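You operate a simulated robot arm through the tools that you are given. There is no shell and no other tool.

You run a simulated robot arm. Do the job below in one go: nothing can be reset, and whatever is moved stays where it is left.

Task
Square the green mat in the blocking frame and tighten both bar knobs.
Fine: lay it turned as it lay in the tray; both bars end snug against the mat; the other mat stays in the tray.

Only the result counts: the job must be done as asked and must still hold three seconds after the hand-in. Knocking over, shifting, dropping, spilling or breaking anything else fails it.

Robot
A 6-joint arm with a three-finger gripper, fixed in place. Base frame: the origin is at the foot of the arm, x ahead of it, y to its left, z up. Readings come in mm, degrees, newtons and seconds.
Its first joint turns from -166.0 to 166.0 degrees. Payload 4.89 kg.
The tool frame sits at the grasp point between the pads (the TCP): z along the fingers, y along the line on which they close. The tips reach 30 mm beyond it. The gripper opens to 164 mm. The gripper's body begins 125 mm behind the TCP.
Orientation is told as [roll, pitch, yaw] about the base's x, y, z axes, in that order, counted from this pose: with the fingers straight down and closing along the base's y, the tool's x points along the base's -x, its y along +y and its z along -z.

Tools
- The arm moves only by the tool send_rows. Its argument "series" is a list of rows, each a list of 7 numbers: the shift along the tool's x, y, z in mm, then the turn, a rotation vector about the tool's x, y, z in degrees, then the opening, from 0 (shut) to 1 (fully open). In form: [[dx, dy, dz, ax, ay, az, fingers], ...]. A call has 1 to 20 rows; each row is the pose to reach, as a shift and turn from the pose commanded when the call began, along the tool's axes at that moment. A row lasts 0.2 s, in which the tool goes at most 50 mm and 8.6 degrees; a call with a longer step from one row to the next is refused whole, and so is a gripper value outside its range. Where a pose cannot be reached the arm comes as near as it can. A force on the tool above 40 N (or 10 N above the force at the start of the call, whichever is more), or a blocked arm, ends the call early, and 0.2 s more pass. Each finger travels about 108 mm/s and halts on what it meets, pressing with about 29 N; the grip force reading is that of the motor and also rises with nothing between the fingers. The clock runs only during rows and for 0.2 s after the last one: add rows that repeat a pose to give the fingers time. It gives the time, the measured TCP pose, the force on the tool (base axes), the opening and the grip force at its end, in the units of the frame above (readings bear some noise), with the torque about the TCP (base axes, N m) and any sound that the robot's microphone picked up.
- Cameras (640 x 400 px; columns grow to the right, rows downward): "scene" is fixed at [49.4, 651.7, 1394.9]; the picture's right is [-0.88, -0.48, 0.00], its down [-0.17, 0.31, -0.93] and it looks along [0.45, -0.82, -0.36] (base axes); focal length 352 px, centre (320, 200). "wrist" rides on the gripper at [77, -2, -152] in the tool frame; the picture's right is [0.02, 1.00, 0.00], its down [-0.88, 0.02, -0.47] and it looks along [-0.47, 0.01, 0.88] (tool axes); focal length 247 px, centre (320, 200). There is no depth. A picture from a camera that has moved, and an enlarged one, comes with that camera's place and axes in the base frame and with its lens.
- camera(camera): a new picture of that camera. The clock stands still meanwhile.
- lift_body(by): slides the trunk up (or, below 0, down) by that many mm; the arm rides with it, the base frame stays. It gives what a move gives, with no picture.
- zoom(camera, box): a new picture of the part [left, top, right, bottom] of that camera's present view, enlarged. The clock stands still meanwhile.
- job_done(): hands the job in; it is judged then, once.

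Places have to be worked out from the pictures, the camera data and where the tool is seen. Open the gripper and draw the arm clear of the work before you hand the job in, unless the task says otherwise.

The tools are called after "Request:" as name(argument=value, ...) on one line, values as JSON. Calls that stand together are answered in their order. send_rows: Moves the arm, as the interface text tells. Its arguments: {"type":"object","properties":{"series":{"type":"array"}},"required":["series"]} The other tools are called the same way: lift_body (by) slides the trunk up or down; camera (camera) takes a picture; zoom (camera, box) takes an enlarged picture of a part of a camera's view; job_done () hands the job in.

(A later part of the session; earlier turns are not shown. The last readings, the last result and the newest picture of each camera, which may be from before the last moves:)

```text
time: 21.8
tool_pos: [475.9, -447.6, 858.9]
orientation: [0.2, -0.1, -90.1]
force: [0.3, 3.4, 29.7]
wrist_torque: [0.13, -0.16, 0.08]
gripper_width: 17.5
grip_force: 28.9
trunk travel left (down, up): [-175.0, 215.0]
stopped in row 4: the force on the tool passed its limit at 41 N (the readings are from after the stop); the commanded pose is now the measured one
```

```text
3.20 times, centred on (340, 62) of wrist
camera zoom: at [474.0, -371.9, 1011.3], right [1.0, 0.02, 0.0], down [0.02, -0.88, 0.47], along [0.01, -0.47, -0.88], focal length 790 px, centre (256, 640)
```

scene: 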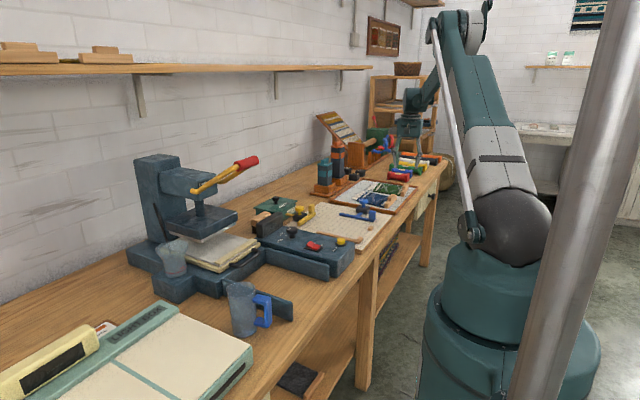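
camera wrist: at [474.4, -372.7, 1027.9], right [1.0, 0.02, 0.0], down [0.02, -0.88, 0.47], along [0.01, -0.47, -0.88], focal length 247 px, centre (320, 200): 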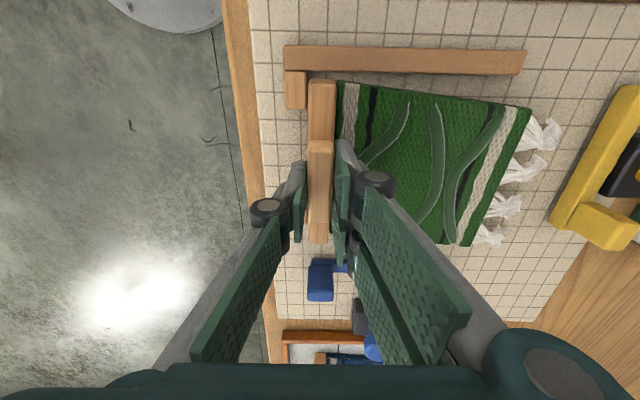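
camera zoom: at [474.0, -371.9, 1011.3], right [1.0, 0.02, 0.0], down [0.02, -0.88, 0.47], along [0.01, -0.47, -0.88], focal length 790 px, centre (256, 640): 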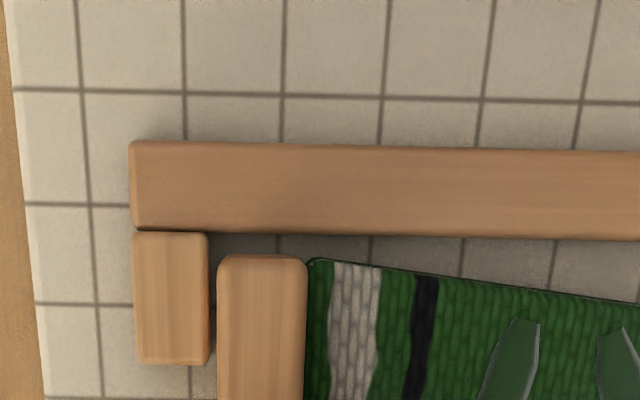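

The mat now lies flat on the board (balanced torque), 4.5 mm from the fence and ~2.8 mm from the stops. I relieve the pressure by 1 mm and slide it gently +y toward the fence.

Request:
send_rows(series=[[0, 0, -1, 0, 0, 0, 0], [1, 0, -1, 0, 0, 0, 0], [2, 0, -1, 0, 0, 0, 0], [3, 0, -1, 0, 0, 0, 0], [3.7, 0, -1, 0, 0, 0, 0], [3.7, 0, -1, 0, 0, 0, 0]])

Request:
zoom(camera="wrist", box=[240, 0, 440, 125])

```text
time: 23.2
tool_pos: [475.3, -444.8, 858.8]
orientation: [0.1, -0.1, -90.0]
force: [-0.6, -0.8, 1.4]
wrist_torque: [-0.23, -0.14, -0.11]
gripper_width: 17.8
grip_force: 28.9
trunk travel left (down, up): [-175.0, 215.0]
```

```text
3.20 times, centred on (340, 62) of wrist
camera zoom: at [474.4, -368.6, 1011.5], right [1.0, 0.02, 0.0], down [0.02, -0.88, 0.47], along [0.01, -0.47, -0.88], focal length 790 px, centre (256, 640)
```

zoom: 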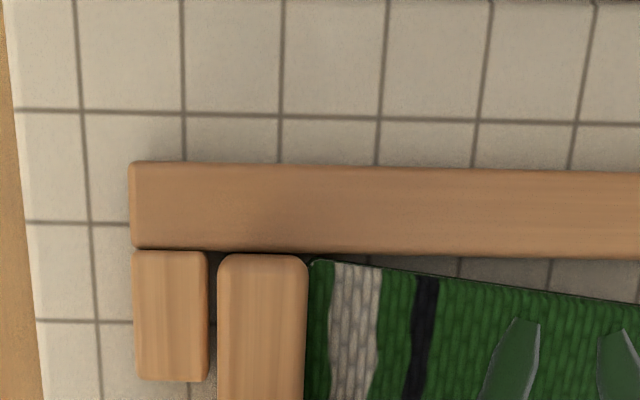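

Now about 0.7 mm from the fence. I slide −x onto the stops with small steps, and nudge the last bit in +y.

Request:
send_rows(series=[[0, -1, 0, 0, 0, 0, 0], [0, -2, 0, 0, 0, 0, 0], [0.4, -2.6, 0, 0, 0, 0, 0], [0.7, -3, 0, 0, 0, 0, 0], [0.7, -3, 0, 0, 0, 0, 0]])

Request:
zoom(camera="wrist", box=[240, 0, 440, 125])

Request:
zoom(camera="wrist", box=[270, 60, 350, 260])

```text
time: 24.4
tool_pos: [473.5, -444.0, 858.2]
orientation: [0.2, -0.2, -90.1]
force: [10.5, -6.2, 7.1]
wrist_torque: [-0.11, -0.39, 0.26]
gripper_width: 18.0
grip_force: 29.3
trunk travel left (down, up): [-175.0, 215.0]
```

```text
3.20 times, centred on (340, 62) of wrist
camera zoom: at [471.9, -368.5, 1011.4], right [1.0, 0.02, 0.0], down [0.02, -0.88, 0.47], along [0.01, -0.47, -0.88], focal length 790 px, centre (256, 640)
```

zoom: 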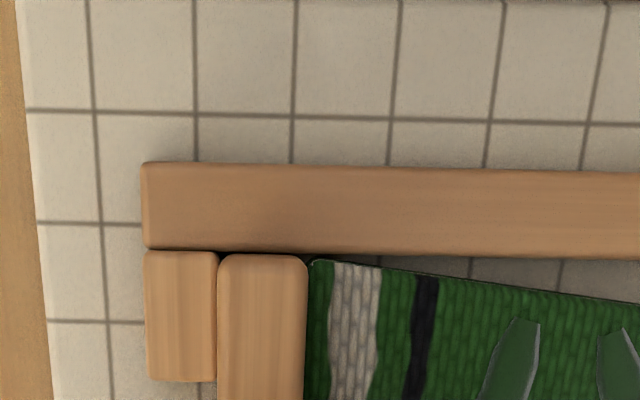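

```text
2.00 times, centred on (310, 160) of wrist
camera zoom: at [471.9, -368.5, 1011.4], right [1.0, 0.02, 0.0], down [0.02, -0.88, 0.47], along [0.01, -0.47, -0.88], focal length 494 px, centre (340, 280)
```

zoom: 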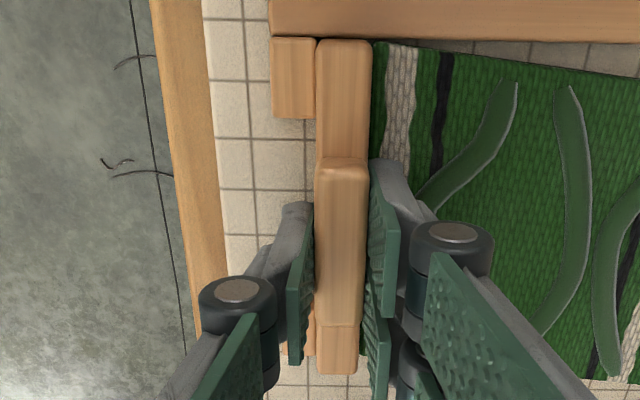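

Contact with both references (Fx +10 N from stops, Fy −6 N from fence): the batten is seated in the corner. I release and rise straight up.

Request:
send_rows(series=[[0, 0, 0, 0, 0, 0, 0.15], [0, 0, 0, 0, 0, 0, 0.2], [0, 0, 0, 0, 0, 0, 0.2], [0, 0, -20, 0, 0, 0, 0.2], [0, 0, -50, 0, 0, 0, 0.25], [0, 0, -90, 0, 0, 0, 0.3], [0, 0, -130, 0, 0, 0, 0.4], [0, 0, -160, 0, 0, 0, 0.5], [0, 0, -160, 0, 0, 0, 0.5]])

Request:
camera(camera="wrist")

Request:
zoom(camera="scene", box=[270, 185, 390, 260])

```text
time: 26.4
tool_pos: [472.1, -443.1, 1017.8]
orientation: [0.1, -0.1, -90.0]
force: [-1.0, 0.7, 0.9]
wrist_torque: [-0.1, -0.04, -0.01]
gripper_width: 82.1
grip_force: 0.1
trunk travel left (down, up): [-175.0, 215.0]
```

```text
taken
camera wrist: at [470.5, -366.7, 1171.4], right [1.0, 0.02, 0.0], down [0.02, -0.88, 0.47], along [0.01, -0.47, -0.88], focal length 247 px, centre (320, 200)
```

wrist: 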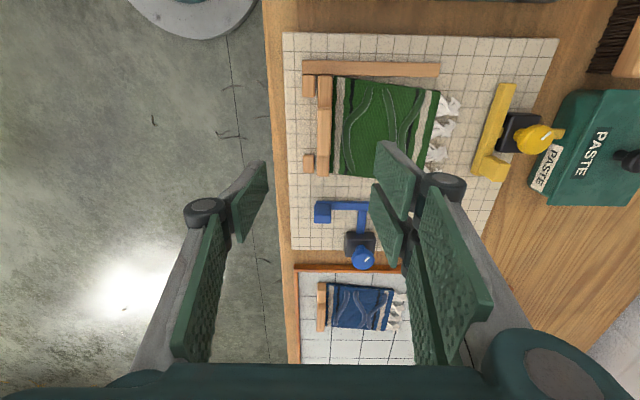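

```text
5.33 times, centred on (330, 222) of scene
camera zoom: at [49.4, 651.7, 1394.9], right [-0.88, -0.48, 0.0], down [-0.17, 0.31, -0.93], along [0.45, -0.82, -0.36], focal length 1877 px, centre (267, 80)
```

zoom: 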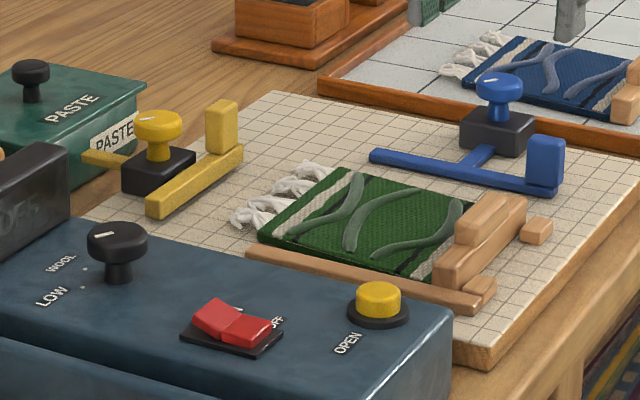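

The mat stays seated. Now I zoom on the blue bar, its handle block and knob, and on the yellow bar.

Request:
zoom(camera="wrist", box=[280, 150, 400, 280])

Request:
zoom(camera="wrist", box=[280, 30, 600, 210])

Request:
zoom(camera="scene", box=[330, 190, 385, 225])

Request:
zoom(camera="scene", box=[280, 195, 330, 230])

```text
3.08 times, centred on (340, 215) of wrist
camera zoom: at [470.5, -366.7, 1171.4], right [1.0, 0.02, 0.0], down [0.02, -0.88, 0.47], along [0.01, -0.47, -0.88], focal length 760 px, centre (258, 154)
```

zoom: 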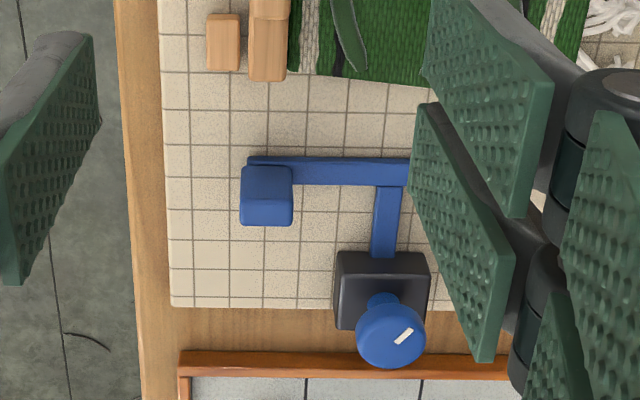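

```text
2.00 times, centred on (440, 120) of wrist
camera zoom: at [470.5, -366.7, 1171.4], right [1.0, 0.02, 0.0], down [0.02, -0.88, 0.47], along [0.01, -0.47, -0.88], focal length 494 px, centre (80, 360)
```

zoom: 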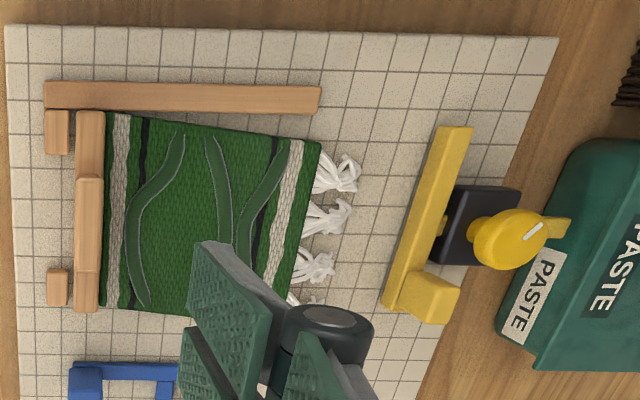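

```text
11.43 times, centred on (358, 208) of scene
camera zoom: at [49.4, 651.7, 1394.9], right [-0.88, -0.48, 0.0], down [-0.17, 0.31, -0.93], along [0.45, -0.82, -0.36], focal length 4021 px, centre (-109, 114)
```

zoom: 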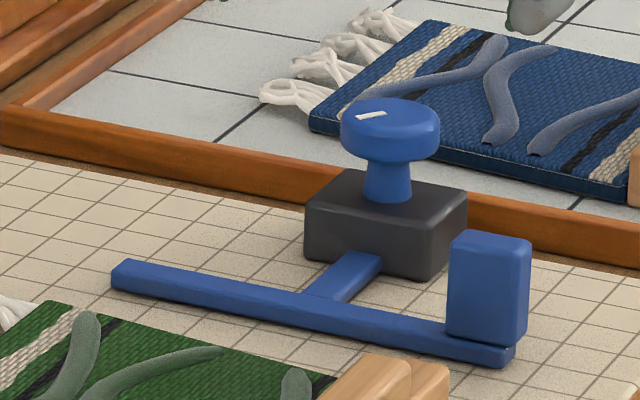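

```text
11.43 times, centred on (305, 212) of scene
camera zoom: at [49.4, 651.7, 1394.9], right [-0.88, -0.48, 0.0], down [-0.17, 0.31, -0.93], along [0.45, -0.82, -0.36], focal length 4021 px, centre (491, 57)
```

zoom: 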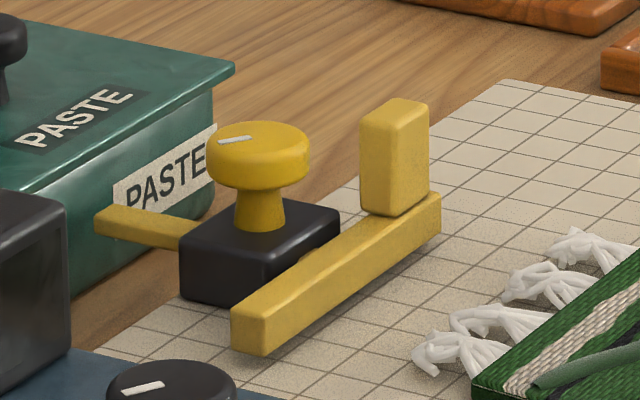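

The blue handle block is at about (479, −562) and the knob at ≈(548, −641, 860), pointer toward +x+y. I shut the fingers and move to (500, −610, 1000) for a closer view of these parts.

Request:
send_rows(series=[[-30, 5, 3, 0, 0, 0, 0.4], [-60, 10, 6, 0, 0, 0, 0.3], [-90, 15, 9, 0, 0, 0, 0.2], [-120, 20, 12, 0, 0, 0, 0.1], [-150, 25, 15, 0, 0, 0, 0], [-167, 28, 18, 0, 0, 0, 0], [-167, 28, 18, 0, 0, 0, 0]])

Request:
camera(camera="wrist")

Request:
zoom(camera="wrist", box=[260, 50, 440, 220])

```text
time: 28.0
tool_pos: [500.9, -612.0, 999.6]
orientation: [0.1, -0.1, -90.1]
force: [0.0, -0.8, -0.8]
wrist_torque: [0.04, 0.0, 0.02]
gripper_width: 0.0
grip_force: 28.8
trunk travel left (down, up): [-175.0, 215.0]
```

```text
taken
camera wrist: at [499.1, -535.6, 1152.8], right [1.0, 0.02, 0.0], down [0.02, -0.88, 0.47], along [0.01, -0.47, -0.88], focal length 247 px, centre (320, 200)
```

wrist: 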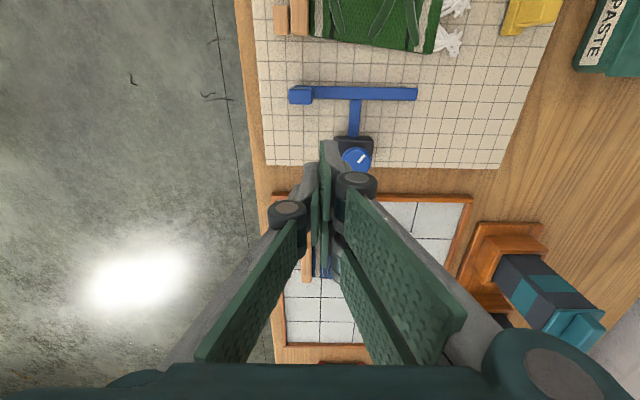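

```text
2.35 times, centred on (350, 135) of wrist
camera zoom: at [499.1, -535.6, 1152.8], right [1.0, 0.02, 0.0], down [0.02, -0.88, 0.47], along [0.01, -0.47, -0.88], focal length 581 px, centre (249, 353)
```

zoom: 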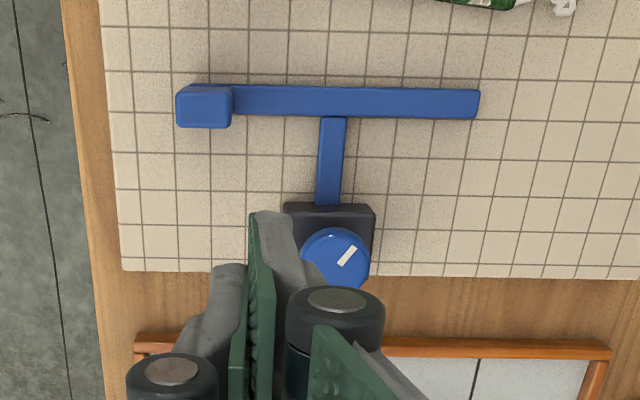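

Blue handle: x 465–492, y ≈ −556…−572, top ≈ z 860; bar inner face y ≈ −554; knob centre ≈ (547, −637). I bring the closed fingers down behind (−y of) the handle at (478.5, −604), tips at ≈838.

Request:
send_rows(series=[[4, -11, 10, 0, 0, 0, 0], [8, -22, 30, 0, 0, 0, 0], [8, -22, 60, 0, 0, 0, 0], [8, -22, 90, 0, 0, 0, 0], [8, -22, 115, 0, 0, 0, 0], [8, -22, 131, 0, 0, 0, 0], [8, -22, 131, 0, 0, 0, 0]])

Request:
camera(camera="wrist")

Request:
zoom(camera="scene", box=[310, 170, 400, 240])

```text
time: 29.6
tool_pos: [480.0, -602.7, 869.7]
orientation: [0.1, -0.1, -90.1]
force: [0.2, 0.2, 0.3]
wrist_torque: [0.01, -0.02, -0.02]
gripper_width: 0.0
grip_force: 29.2
trunk travel left (down, up): [-175.0, 215.0]
```

```text
taken
camera wrist: at [477.4, -526.8, 1022.6], right [1.0, 0.02, 0.0], down [0.02, -0.88, 0.47], along [0.01, -0.47, -0.88], focal length 247 px, centre (320, 200)
```

wrist: 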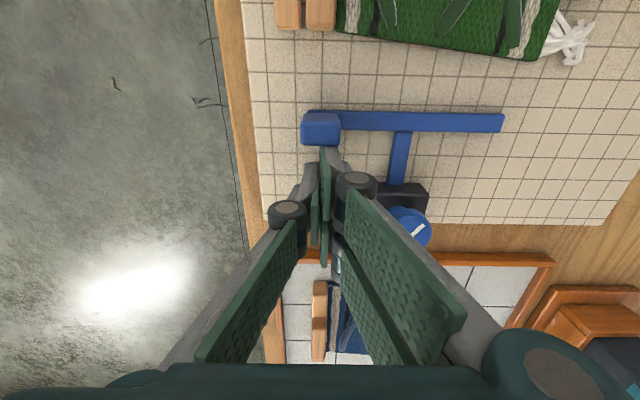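

```text
5.71 times, centred on (355, 205) of scene
camera zoom: at [49.4, 651.7, 1394.9], right [-0.88, -0.48, 0.0], down [-0.17, 0.31, -0.93], along [0.45, -0.82, -0.36], focal length 2011 px, centre (120, 171)
```

zoom: 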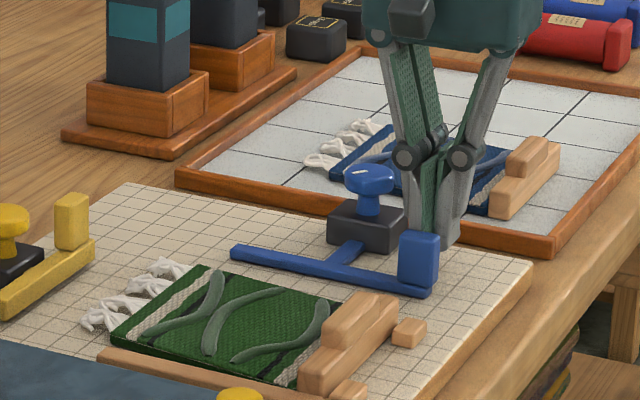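

The fingers stand right behind the handle. I push in +y, first to about TCP y −558 (before mat contact), and check.

Request:
send_rows(series=[[5, -1, 0, 0, 0, 0, 0], [10, -1, 0, 0, 0, 0, 0], [15, -1, 0, 0, 0, 0, 0], [20, -1, 0, 0, 0, 0, 0], [25, -1, 0, 0, 0, 0, 0], [30, -1, 0, 0, 0, 0, 0], [35, -1, 0, 0, 0, 0, 0], [40, -1, 0, 0, 0, 0, 0], [45, -1, 0, 0, 0, 0, 0], [45, -1, 0, 0, 0, 0, 0]])

Request:
camera(camera="wrist")

Request:
zoom(camera="wrist", box=[270, 0, 590, 200])

```text
time: 31.8
tool_pos: [479.0, -558.2, 869.0]
orientation: [0.0, -0.2, -90.0]
force: [0.3, 1.1, 0.1]
wrist_torque: [-0.02, 0.01, -0.01]
gripper_width: 0.0
grip_force: 29.3
trunk travel left (down, up): [-175.0, 215.0]
```

```text
taken
camera wrist: at [476.1, -482.0, 1022.4], right [1.0, 0.02, 0.0], down [0.02, -0.88, 0.47], along [0.01, -0.47, -0.88], focal length 247 px, centre (320, 200)
```

wrist: 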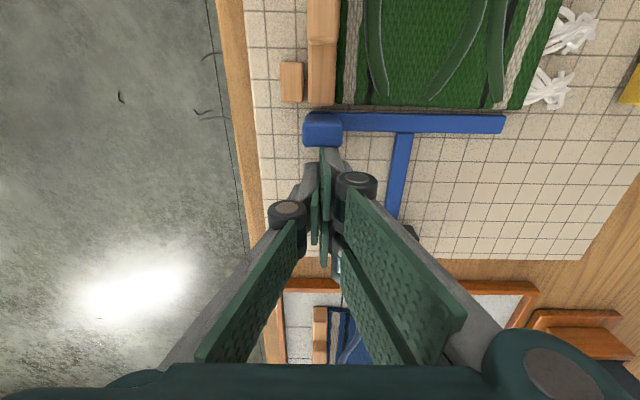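

```text
2.00 times, centred on (430, 100) of wrist
camera zoom: at [476.1, -482.0, 1022.4], right [1.0, 0.02, 0.0], down [0.02, -0.88, 0.47], along [0.01, -0.47, -0.88], focal length 494 px, centre (100, 400)
```

zoom: 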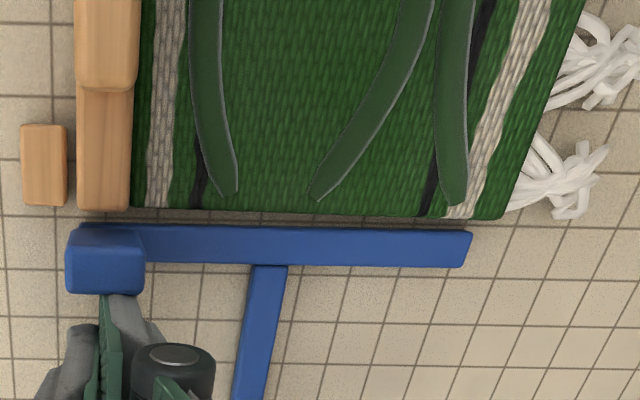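

The bar moved freely (force ≈1 N), and it now appears only a few mm from the mat; the mat's left edge looks squarer than before. I check with scene zooms before pushing on.

Request:
zoom(camera="scene", box=[310, 190, 390, 240])

Request:
zoom(camera="wrist", box=[280, 80, 400, 160])

Request:
zoom(camera="wrist", box=[400, 60, 560, 160])

```text
8.00 times, centred on (350, 215) of scene
camera zoom: at [49.4, 651.7, 1394.9], right [-0.88, -0.48, 0.0], down [-0.17, 0.31, -0.93], along [0.45, -0.82, -0.36], focal length 2815 px, centre (80, 80)
```

zoom: 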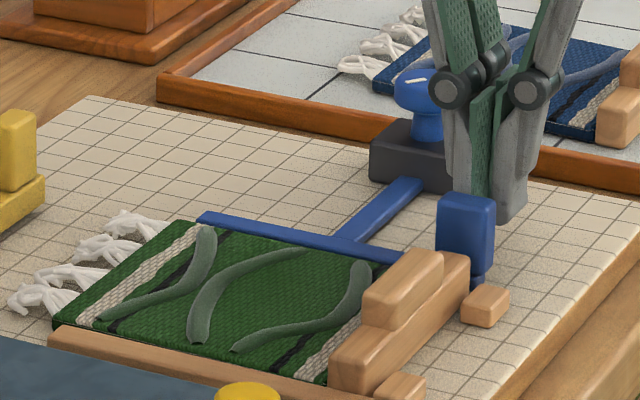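

```text
5.00 times, centred on (340, 120) of wrist
camera zoom: at [476.1, -482.0, 1022.4], right [1.0, 0.02, 0.0], down [0.02, -0.88, 0.47], along [0.01, -0.47, -0.88], focal length 1235 px, centre (220, 600)
```

zoom: 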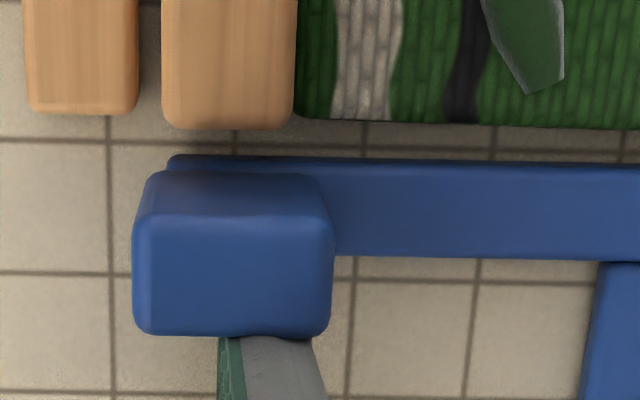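

```text
4.00 times, centred on (480, 110) of wrist
camera zoom: at [476.1, -482.0, 1022.4], right [1.0, 0.02, 0.0], down [0.02, -0.88, 0.47], along [0.01, -0.47, -0.88], focal length 988 px, centre (-320, 560)
```

zoom: 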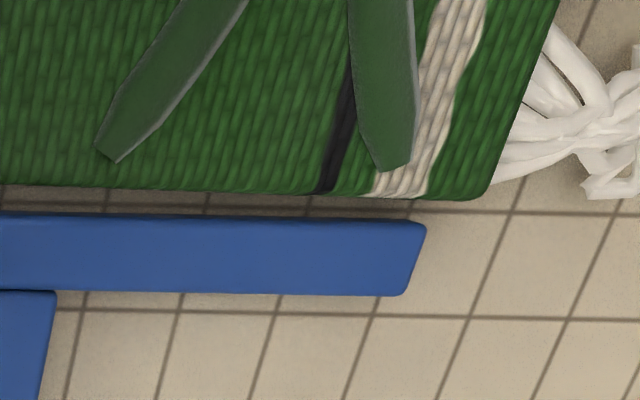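

The push has already straightened the mat's left edge, with ~4–5 mm left between bar and mat. I continue in +y slowly by 4 mm and read the force.

Request:
send_rows(series=[[1, 0, 0, 0, 0, 0, 0], [2, 0, 0, 0, 0, 0, 0], [3, 0, 0, 0, 0, 0, 0], [4, 0, 0, 0, 0, 0, 0], [4, 0, 0, 0, 0, 0, 0]])

Request:
zoom(camera="wrist", box=[270, 0, 590, 200])

Request:
zoom(camera="wrist", box=[280, 80, 400, 160])

```text
time: 33.0
tool_pos: [478.7, -554.5, 869.9]
orientation: [0.2, -0.1, -90.1]
force: [0.0, 0.2, 0.6]
wrist_torque: [0.01, -0.01, 0.0]
gripper_width: 0.1
grip_force: 28.6
trunk travel left (down, up): [-175.0, 215.0]
```

```text
2.00 times, centred on (430, 100) of wrist
camera zoom: at [476.4, -478.0, 1022.3], right [1.0, 0.02, 0.0], down [0.02, -0.88, 0.47], along [0.01, -0.47, -0.88], focal length 494 px, centre (100, 400)
```

zoom: 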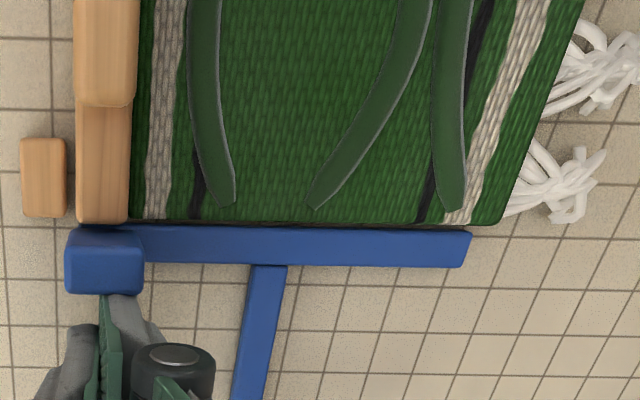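

```text
5.00 times, centred on (340, 120) of wrist
camera zoom: at [476.4, -478.0, 1022.3], right [1.0, 0.02, 0.0], down [0.02, -0.88, 0.47], along [0.01, -0.47, -0.88], focal length 1235 px, centre (220, 600)
```

zoom: 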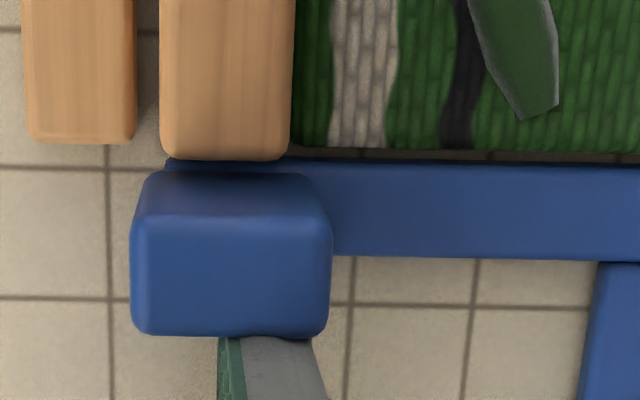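

Force still ~0 and about 2 mm gap to the batten end. I continue in small steps.

Request:
send_rows(series=[[0.5, 0, 0, 0, 0, 0, 0], [1, 0, 0, 0, 0, 0, 0], [1.5, 0, 0, 0, 0, 0, 0], [2, 0, 0, 0, 0, 0, 0], [2, 0, 0, 0, 0, 0, 0]])

Request:
zoom(camera="wrist", box=[280, 80, 400, 160])

Request:
zoom(camera="wrist", box=[400, 60, 560, 160])

```text
time: 34.2
tool_pos: [477.6, -552.9, 869.1]
orientation: [0.0, -0.1, -90.2]
force: [-0.1, -0.1, 0.0]
wrist_torque: [0.0, -0.03, 0.05]
gripper_width: 0.0
grip_force: 29.5
trunk travel left (down, up): [-175.0, 215.0]
```

```text
5.00 times, centred on (340, 120) of wrist
camera zoom: at [476.4, -476.0, 1022.2], right [1.0, 0.02, 0.0], down [0.02, -0.88, 0.47], along [0.01, -0.47, -0.88], focal length 1235 px, centre (220, 600)
```

zoom: 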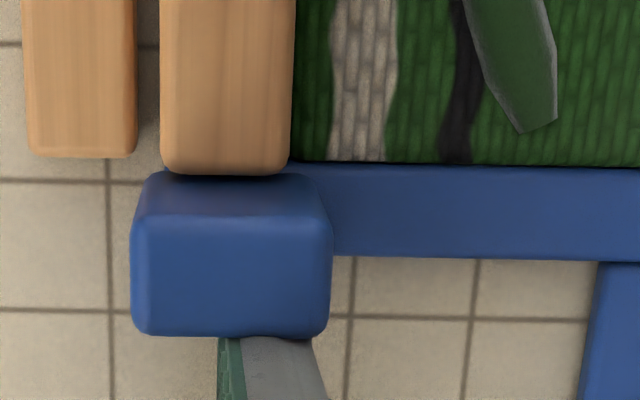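

```text
4.00 times, centred on (480, 110) of wrist
camera zoom: at [476.4, -476.0, 1022.2], right [1.0, 0.02, 0.0], down [0.02, -0.88, 0.47], along [0.01, -0.47, -0.88], focal length 988 px, centre (-320, 560)
```

zoom: 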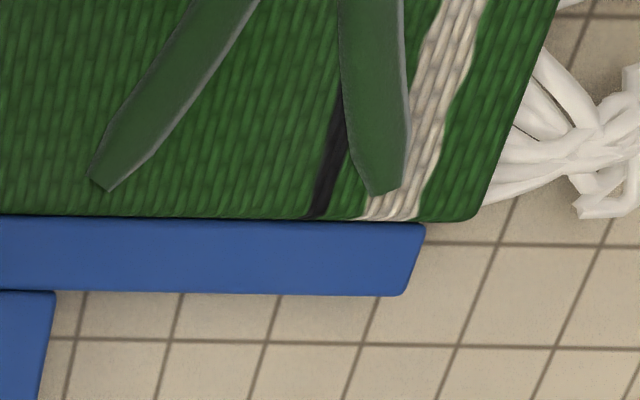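

Bar and mat look about touching now, with no force yet. Another ~1.5 mm in half-millimetre steps.

Request:
send_rows(series=[[0.4, 0, 0, 0, 0, 0, 0], [0.8, 0, 0, 0, 0, 0, 0], [1.2, 0, 0, 0, 0, 0, 0], [1.6, 0, 0, 0, 0, 0, 0], [1.6, 0, 0, 0, 0, 0, 0]])

Request:
zoom(camera="wrist", box=[270, 60, 590, 160])

```text
time: 35.4
tool_pos: [479.0, -552.0, 868.3]
orientation: [0.1, -0.1, -90.2]
force: [-1.3, -24.9, 4.8]
wrist_torque: [-0.34, 0.06, -0.03]
gripper_width: 0.0
grip_force: 29.2
trunk travel left (down, up): [-175.0, 215.0]
```

```text
2.00 times, centred on (430, 110) of wrist
camera zoom: at [476.3, -475.5, 1022.1], right [1.0, 0.02, 0.0], down [0.02, -0.88, 0.47], along [0.01, -0.47, -0.88], focal length 494 px, centre (100, 380)
```

zoom: 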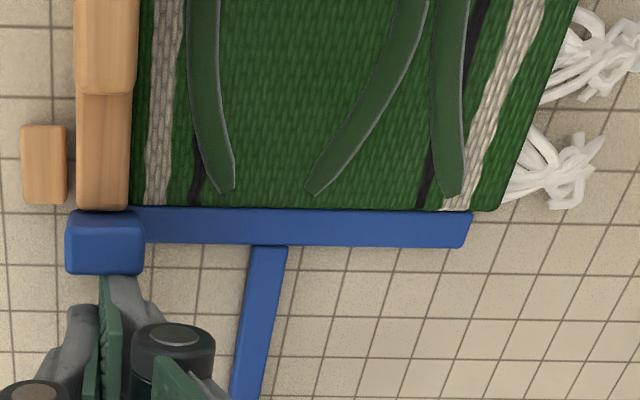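

25 N of reaction: the blue bar is snug against the squared mat. I back the fingers off −y and rise to see whether the bar holds its place.

Request:
send_rows(series=[[-2, 0, 0, 0, 0, 0, 0], [-6, 0, 0, 0, 0, 0, 0], [-14, 0, 0, 0, 0, 0, 0], [-20, 0, -20, 0, 0, 0, 0], [-20, 0, -60, 0, 0, 0, 0], [-20, 0, -100, 0, 0, 0, 0], [-20, 0, -130, 0, 0, 0, 0], [-20, 0, -130, 0, 0, 0, 0]])

Request:
camera(camera="wrist")

Request:
zoom(camera="wrist", box=[270, 0, 530, 180])

Request:
zoom(camera="scene", box=[280, 185, 390, 255])

```text
time: 37.2
tool_pos: [477.8, -570.2, 1000.2]
orientation: [0.1, -0.1, -90.1]
force: [-0.3, 0.2, 0.7]
wrist_torque: [-0.05, -0.05, -0.03]
gripper_width: 0.0
grip_force: 29.0
trunk travel left (down, up): [-175.0, 215.0]
```

```text
taken
camera wrist: at [475.6, -494.3, 1153.6], right [1.0, 0.02, 0.0], down [0.02, -0.88, 0.47], along [0.01, -0.47, -0.88], focal length 247 px, centre (320, 200)
```

wrist: 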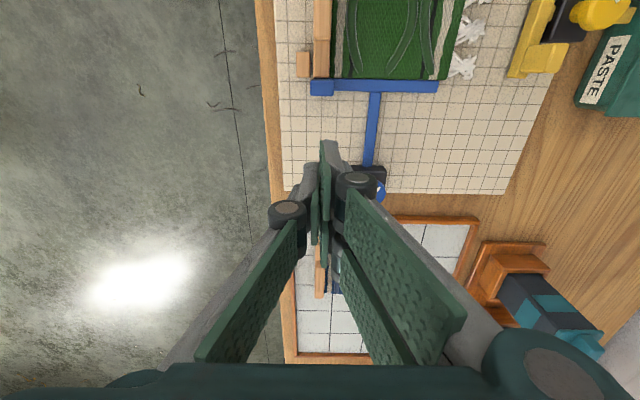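

```text
2.22 times, centred on (400, 90) of wrist
camera zoom: at [475.6, -494.3, 1153.6], right [1.0, 0.02, 0.0], down [0.02, -0.88, 0.47], along [0.01, -0.47, -0.88], focal length 549 px, centre (142, 444)
```

zoom: 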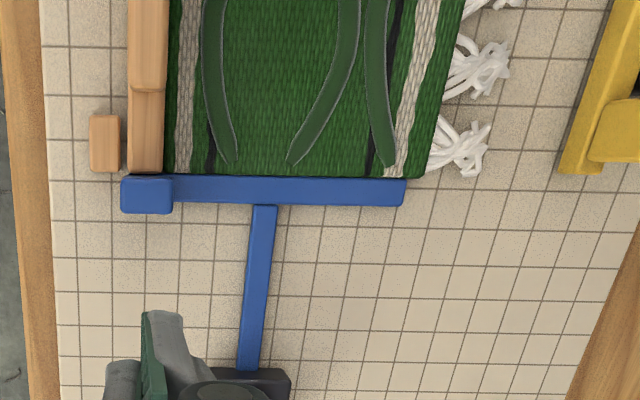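

```text
5.71 times, centred on (335, 220) of scene
camera zoom: at [49.4, 651.7, 1394.9], right [-0.88, -0.48, 0.0], down [-0.17, 0.31, -0.93], along [0.45, -0.82, -0.36], focal length 2011 px, centre (234, 86)
```

zoom: 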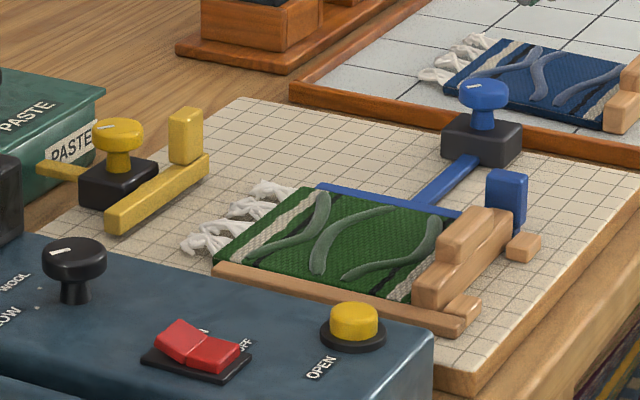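

The blue bar stayed in place and the mat is square. Now the yellow bar: I move over to about (700, −565, 1000) to look at its handle, knob and what stands behind it.

Request:
send_rows(series=[[0, 37, 0, 0, 0, 0, 0], [0, 74, 0, 0, 0, 0, 0], [0, 111, 0, 0, 0, 0, 0], [0, 148, 0, 0, 0, 0, 0], [0, 185, 0, 0, 0, 0, 0], [5, 222, 0, 0, 0, 0, 0], [5, 222, 0, 0, 0, 0, 0]])

Request:
camera(camera="wrist")

Request:
zoom(camera="wrist", box=[220, 0, 460, 150])

```text
time: 38.8
tool_pos: [700.6, -566.1, 999.5]
orientation: [0.1, -0.1, -90.0]
force: [0.0, 0.1, -0.1]
wrist_torque: [0.03, 0.07, -0.01]
gripper_width: 0.0
grip_force: 29.2
trunk travel left (down, up): [-175.0, 215.0]
```

```text
taken
camera wrist: at [698.6, -489.3, 1152.8], right [1.0, 0.02, 0.0], down [0.02, -0.88, 0.47], along [0.01, -0.47, -0.88], focal length 247 px, centre (320, 200)
```

wrist: 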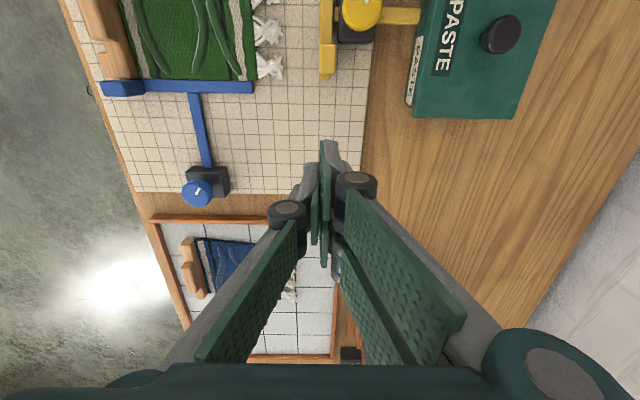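

```text
2.67 times, centred on (340, 75) of wrist
camera zoom: at [698.6, -489.3, 1152.8], right [1.0, 0.02, 0.0], down [0.02, -0.88, 0.47], along [0.01, -0.47, -0.88], focal length 659 px, centre (267, 533)
```

zoom: 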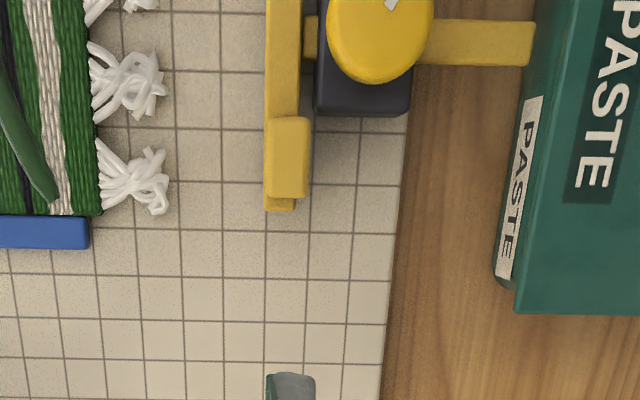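

Yellow handle: x ≈ 700–714, y ≈ −468…−495; the clamp block begins at y≈−464, close behind. I check where the finger tips really are relative to the TCP (they seem to reach ~28 mm toward +y) with a scene zoom.

Request:
zoom(camera="scene", box=[295, 140, 350, 190])

Request:
zoom(camera="wrist", box=[270, 120, 380, 290])

```text
8.00 times, centred on (322, 165) of scene
camera zoom: at [49.4, 651.7, 1394.9], right [-0.88, -0.48, 0.0], down [-0.17, 0.31, -0.93], along [0.45, -0.82, -0.36], focal length 2815 px, centre (300, 480)
```

zoom: 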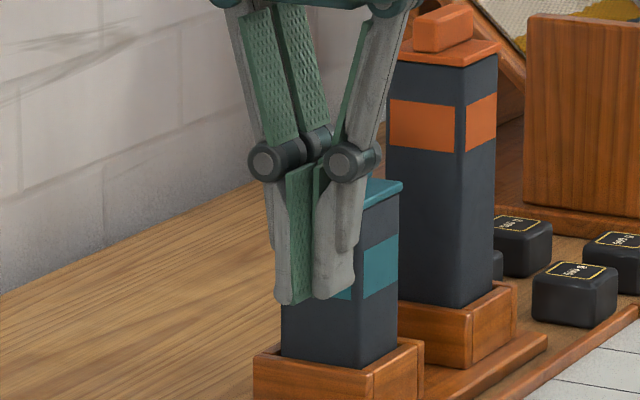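

```text
2.35 times, centred on (325, 205) of wrist
camera zoom: at [698.6, -489.3, 1152.8], right [1.0, 0.02, 0.0], down [0.02, -0.88, 0.47], along [0.01, -0.47, -0.88], focal length 581 px, centre (308, 188)
```

zoom: 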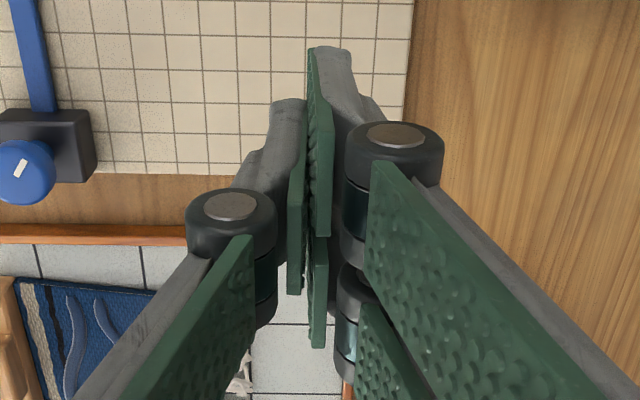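

The hand is really three digits: two on the tool's +y side (reaching ±28 mm in tool x) and one opposite. To push the yellow handle clear of its clamp I turn back to yaw 0 and go to (752, −486, 1000).

Request:
send_rows(series=[[7, 5, 0, 0, 0, -8.4, 0], [14, 10, 0, 0, 0, -16.8, 0], [21, 15, 0, 0, 0, -25.2, 0], [28, 20, 0, 0, 0, -33.6, 0], [35, 25, 0, 0, 0, -42, 0], [42, 30, 0, 0, 0, -50.4, 0], [50, 35, 0, 0, 0, -58.8, 0], [58, 40, 0, 0, 0, -67.2, 0], [66, 45, 0, 0, 0, -75.6, 0], [74, 49, 0, 0, 0, -83.4, 0], [80, 51, 0, 0, 0, -90, 0], [80, 51, 0, 0, 0, -90, 0]])

Request:
camera(camera="wrist")

Request:
zoom(camera="wrist", box=[230, 60, 450, 220])

```text
time: 41.4
tool_pos: [752.1, -485.5, 1001.1]
orientation: [-0.1, -0.1, 0.0]
force: [-0.1, -0.7, 0.4]
wrist_torque: [-0.01, 0.02, 0.0]
gripper_width: 0.0
grip_force: 28.6
trunk travel left (down, up): [-175.0, 215.0]
```

```text
taken
camera wrist: at [674.3, -487.5, 1153.1], right [-0.02, 1.0, 0.0], down [0.88, 0.02, 0.47], along [0.47, 0.01, -0.88], focal length 247 px, centre (320, 200)
```

wrist: 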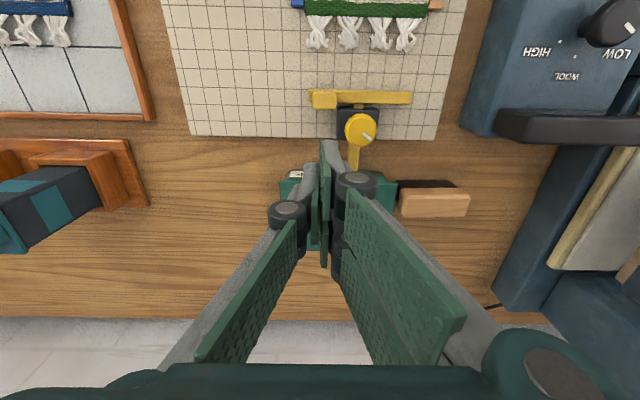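

```text
2.50 times, centred on (340, 140) of wrist
camera zoom: at [674.3, -487.5, 1153.1], right [-0.02, 1.0, 0.0], down [0.88, 0.02, 0.47], along [0.47, 0.01, -0.88], focal length 617 px, centre (270, 350)
```

zoom: 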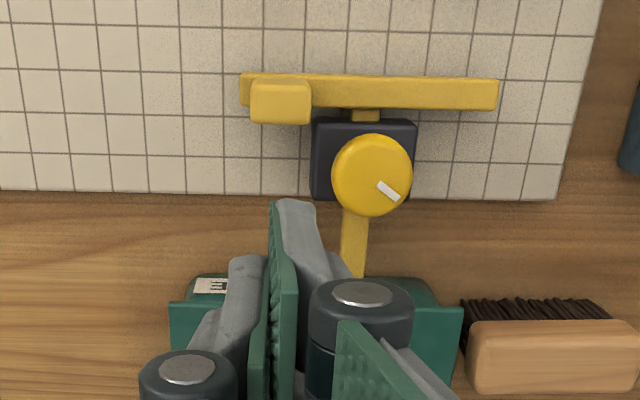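

Yellow handle: y −496…−469, back face x≈715; knob centre ≈ (737, −438). The closed fingers' front is at TCP x−31 ≈ 721, clear of handle, clamp and paste box. I lower straight to z≈870.

Request:
send_rows(series=[[-1, 0, 30, 0, 0, 0, 0], [-1, 0, 60, 0, 0, 0, 0], [-1, 0, 90, 0, 0, 0, 0], [-1, 0, 115, 0, 0, 0, 0], [-1, 0, 131, 0, 0, 0, 0], [-1, 0, 131, 0, 0, 0, 0]])

Request:
camera(camera="wrist")

Request:
zoom(camera="scene", box=[270, 165, 360, 235])

```text
time: 42.8
tool_pos: [752.4, -485.6, 867.9]
orientation: [-0.1, 0.0, -0.1]
force: [-0.6, -0.2, 0.0]
wrist_torque: [0.02, -0.01, -0.02]
gripper_width: 0.0
grip_force: 28.8
trunk travel left (down, up): [-175.0, 215.0]
```

```text
taken
camera wrist: at [675.2, -487.9, 1021.3], right [-0.02, 1.0, 0.0], down [0.88, 0.02, 0.47], along [0.47, 0.01, -0.88], focal length 247 px, centre (320, 200)
```

wrist: 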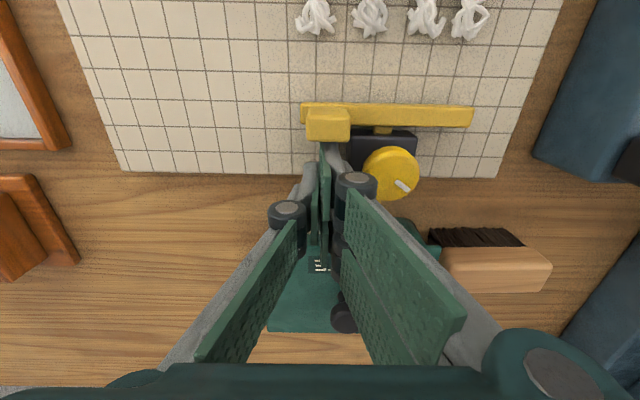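

```text
5.71 times, centred on (315, 200) of scene
camera zoom: at [49.4, 651.7, 1394.9], right [-0.88, -0.48, 0.0], down [-0.17, 0.31, -0.93], along [0.45, -0.82, -0.36], focal length 2011 px, centre (349, 200)
```

zoom: 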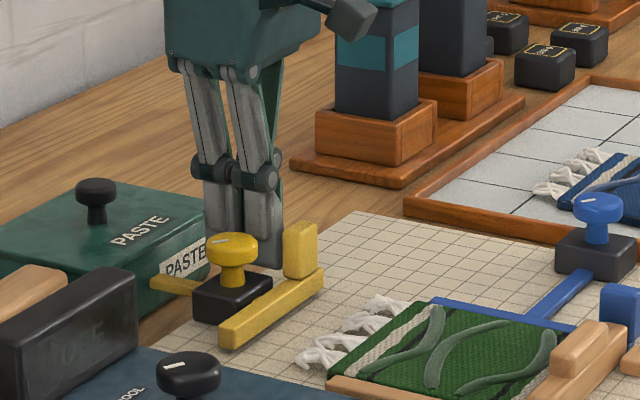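

The fingers are placed behind the yellow handle. I push −x by 50 mm in 5 mm steps.

Request:
send_rows(series=[[5, 0, 0, 0, 0, 0, 0], [10, 0, 0, 0, 0, 0, 0], [15, 0, 0, 0, 0, 0, 0], [20, 0, 0, 0, 0, 0, 0], [25, 0, 0, 0, 0, 0, 0], [30, 0, 0, 0, 0, 0, 0], [35, 0, 0, 0, 0, 0, 0], [40, 0, 0, 0, 0, 0, 0], [45, 0, 0, 0, 0, 0, 0], [50, 0, 0, 0, 0, 0, 0], [50, 0, 0, 0, 0, 0, 0]])

Request:
camera(camera="wrist")

Request:
zoom(camera="wrist", box=[260, 20, 500, 170])

```text
time: 45.2
tool_pos: [702.2, -486.0, 869.9]
orientation: [-0.2, -0.1, -0.1]
force: [-0.8, 0.6, -0.5]
wrist_torque: [0.02, 0.02, 0.01]
gripper_width: 0.0
grip_force: 28.7
trunk travel left (down, up): [-175.0, 215.0]
```

```text
taken
camera wrist: at [625.3, -488.2, 1021.9], right [-0.02, 1.0, 0.0], down [0.88, 0.02, 0.47], along [0.47, 0.01, -0.88], focal length 247 px, centre (320, 200)
```

wrist: 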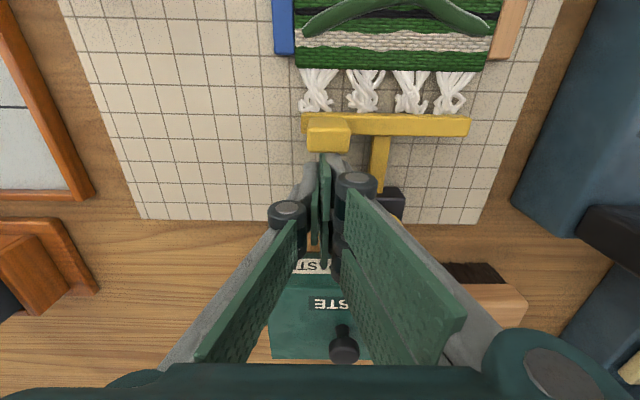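

```text
2.67 times, centred on (380, 95) of wrist
camera zoom: at [625.3, -488.2, 1021.9], right [-0.02, 1.0, 0.0], down [0.88, 0.02, 0.47], along [0.47, 0.01, -0.88], focal length 659 px, centre (160, 480)
```

zoom: 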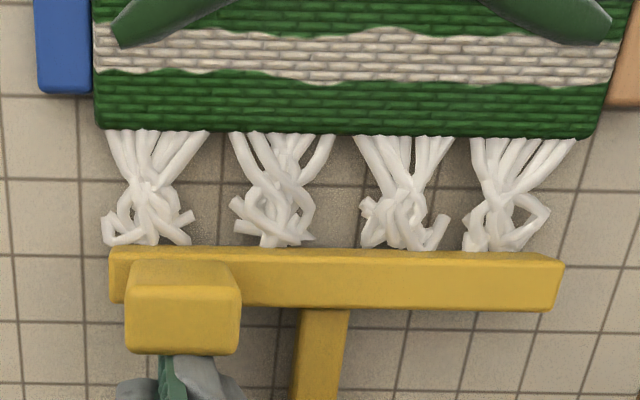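

The bar has reached the ends of the fringe; the mat edge is ≈30 mm further. I keep pushing slowly; the force guard will show whether the fringe resists.

Request:
send_rows(series=[[3, 0, 0, 0, 0, 0, 0], [6, 0, 0, 0, 0, 0, 0], [9, 0, 0, 0, 0, 0, 0], [12, 0, 0, 0, 0, 0, 0], [15, 0, 0, 0, 0, 0, 0], [15, 0, 0, 0, 0, 0, 0]])

Request:
zoom(camera="wrist", box=[260, 20, 500, 170])

```text
time: 46.6
tool_pos: [686.1, -485.4, 869.3]
orientation: [-0.1, -0.2, -0.1]
force: [0.0, -0.2, -0.1]
wrist_torque: [0.0, 0.01, 0.04]
gripper_width: 0.0
grip_force: 29.0
trunk travel left (down, up): [-175.0, 215.0]
```

```text
2.67 times, centred on (380, 95) of wrist
camera zoom: at [610.7, -487.9, 1021.9], right [-0.02, 1.0, 0.0], down [0.88, 0.02, 0.47], along [0.47, 0.01, -0.88], focal length 659 px, centre (160, 480)
```

zoom: 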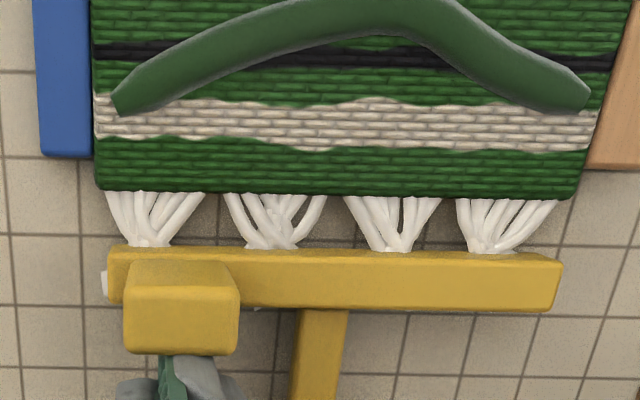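

The fringe doesn't resist; ~14 mm remain to the mat edge. I push 11 mm more, then go to fine steps.

Request:
send_rows(series=[[3, 0, 0, 0, 0, 0, 0], [6, 0, 0, 0, 0, 0, 0], [9, 0, 0, 0, 0, 0, 0], [11, 0, 0, 0, 0, 0, 0], [11, 0, 0, 0, 0, 0, 0]])

Request:
zoom(camera="wrist", box=[260, 20, 500, 170])

```text
time: 47.8
tool_pos: [677.5, -487.5, 869.5]
orientation: [-0.1, -0.2, -0.1]
force: [-0.3, -1.0, -0.1]
wrist_torque: [0.0, -0.01, -0.02]
gripper_width: 0.1
grip_force: 28.7
trunk travel left (down, up): [-175.0, 215.0]
```

```text
2.67 times, centred on (380, 95) of wrist
camera zoom: at [599.3, -487.7, 1021.9], right [-0.02, 1.0, 0.0], down [0.88, 0.02, 0.47], along [0.47, 0.01, -0.88], focal length 659 px, centre (160, 480)
```

zoom: 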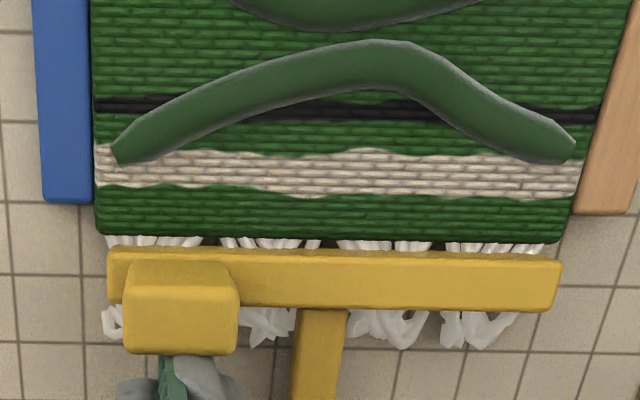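

About 3 mm left to the mat edge, no force yet. I continue in half-millimetre steps.

Request:
send_rows(series=[[0.7, 0, 0, 0, 0, 0, 0], [1.4, 0, 0, 0, 0, 0, 0], [2.1, 0, 0, 0, 0, 0, 0], [2.6, 0, 0, 0, 0, 0, 0], [2.6, 0, 0, 0, 0, 0, 0]])

Request:
zoom(camera="wrist", box=[260, 20, 500, 170])

```text
time: 49.0
tool_pos: [673.8, -487.1, 869.0]
orientation: [-0.1, -0.1, -0.1]
force: [0.6, 0.1, -0.9]
wrist_torque: [0.03, -0.03, 0.01]
gripper_width: 0.0
grip_force: 28.8
trunk travel left (down, up): [-175.0, 215.0]
```

```text
2.67 times, centred on (380, 95) of wrist
camera zoom: at [596.9, -487.9, 1021.7], right [-0.02, 1.0, 0.0], down [0.88, 0.02, 0.47], along [0.47, 0.01, -0.88], focal length 659 px, centre (160, 480)
```

zoom: 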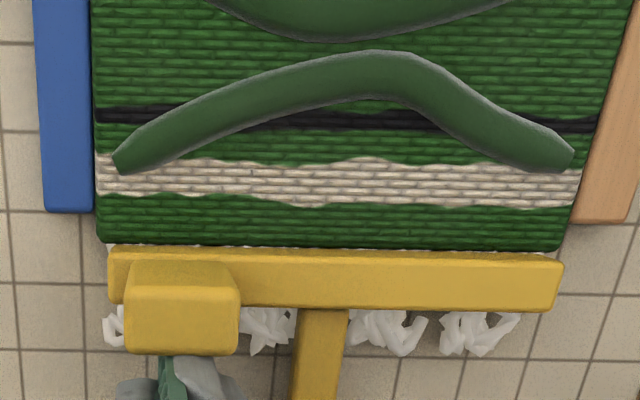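

Request:
send_rows(series=[[0.4, 0, 0, 0, 0, 0, 0], [0.8, 0, 0, 0, 0, 0, 0], [1.2, 0, 0, 0, 0, 0, 0], [1.5, 0, 0, 0, 0, 0, 0], [1.5, 0, 0, 0, 0, 0, 0]])

Request:
zoom(camera="wrist", box=[260, 20, 500, 170])

```text
time: 50.2
tool_pos: [672.4, -485.6, 868.8]
orientation: [-0.1, -0.1, 0.0]
force: [-0.3, 0.5, 0.4]
wrist_torque: [-0.02, -0.03, 0.03]
gripper_width: 0.1
grip_force: 29.1
trunk travel left (down, up): [-175.0, 215.0]
```

```text
2.67 times, centred on (380, 95) of wrist
camera zoom: at [595.3, -487.7, 1021.9], right [-0.02, 1.0, 0.0], down [0.88, 0.02, 0.47], along [0.47, 0.01, -0.88], focal length 659 px, centre (160, 480)
```

zoom: 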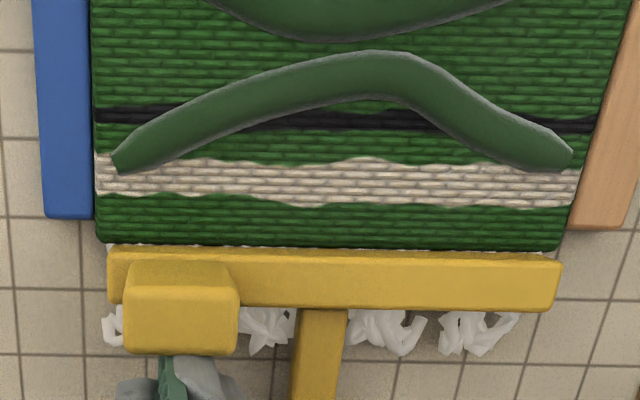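

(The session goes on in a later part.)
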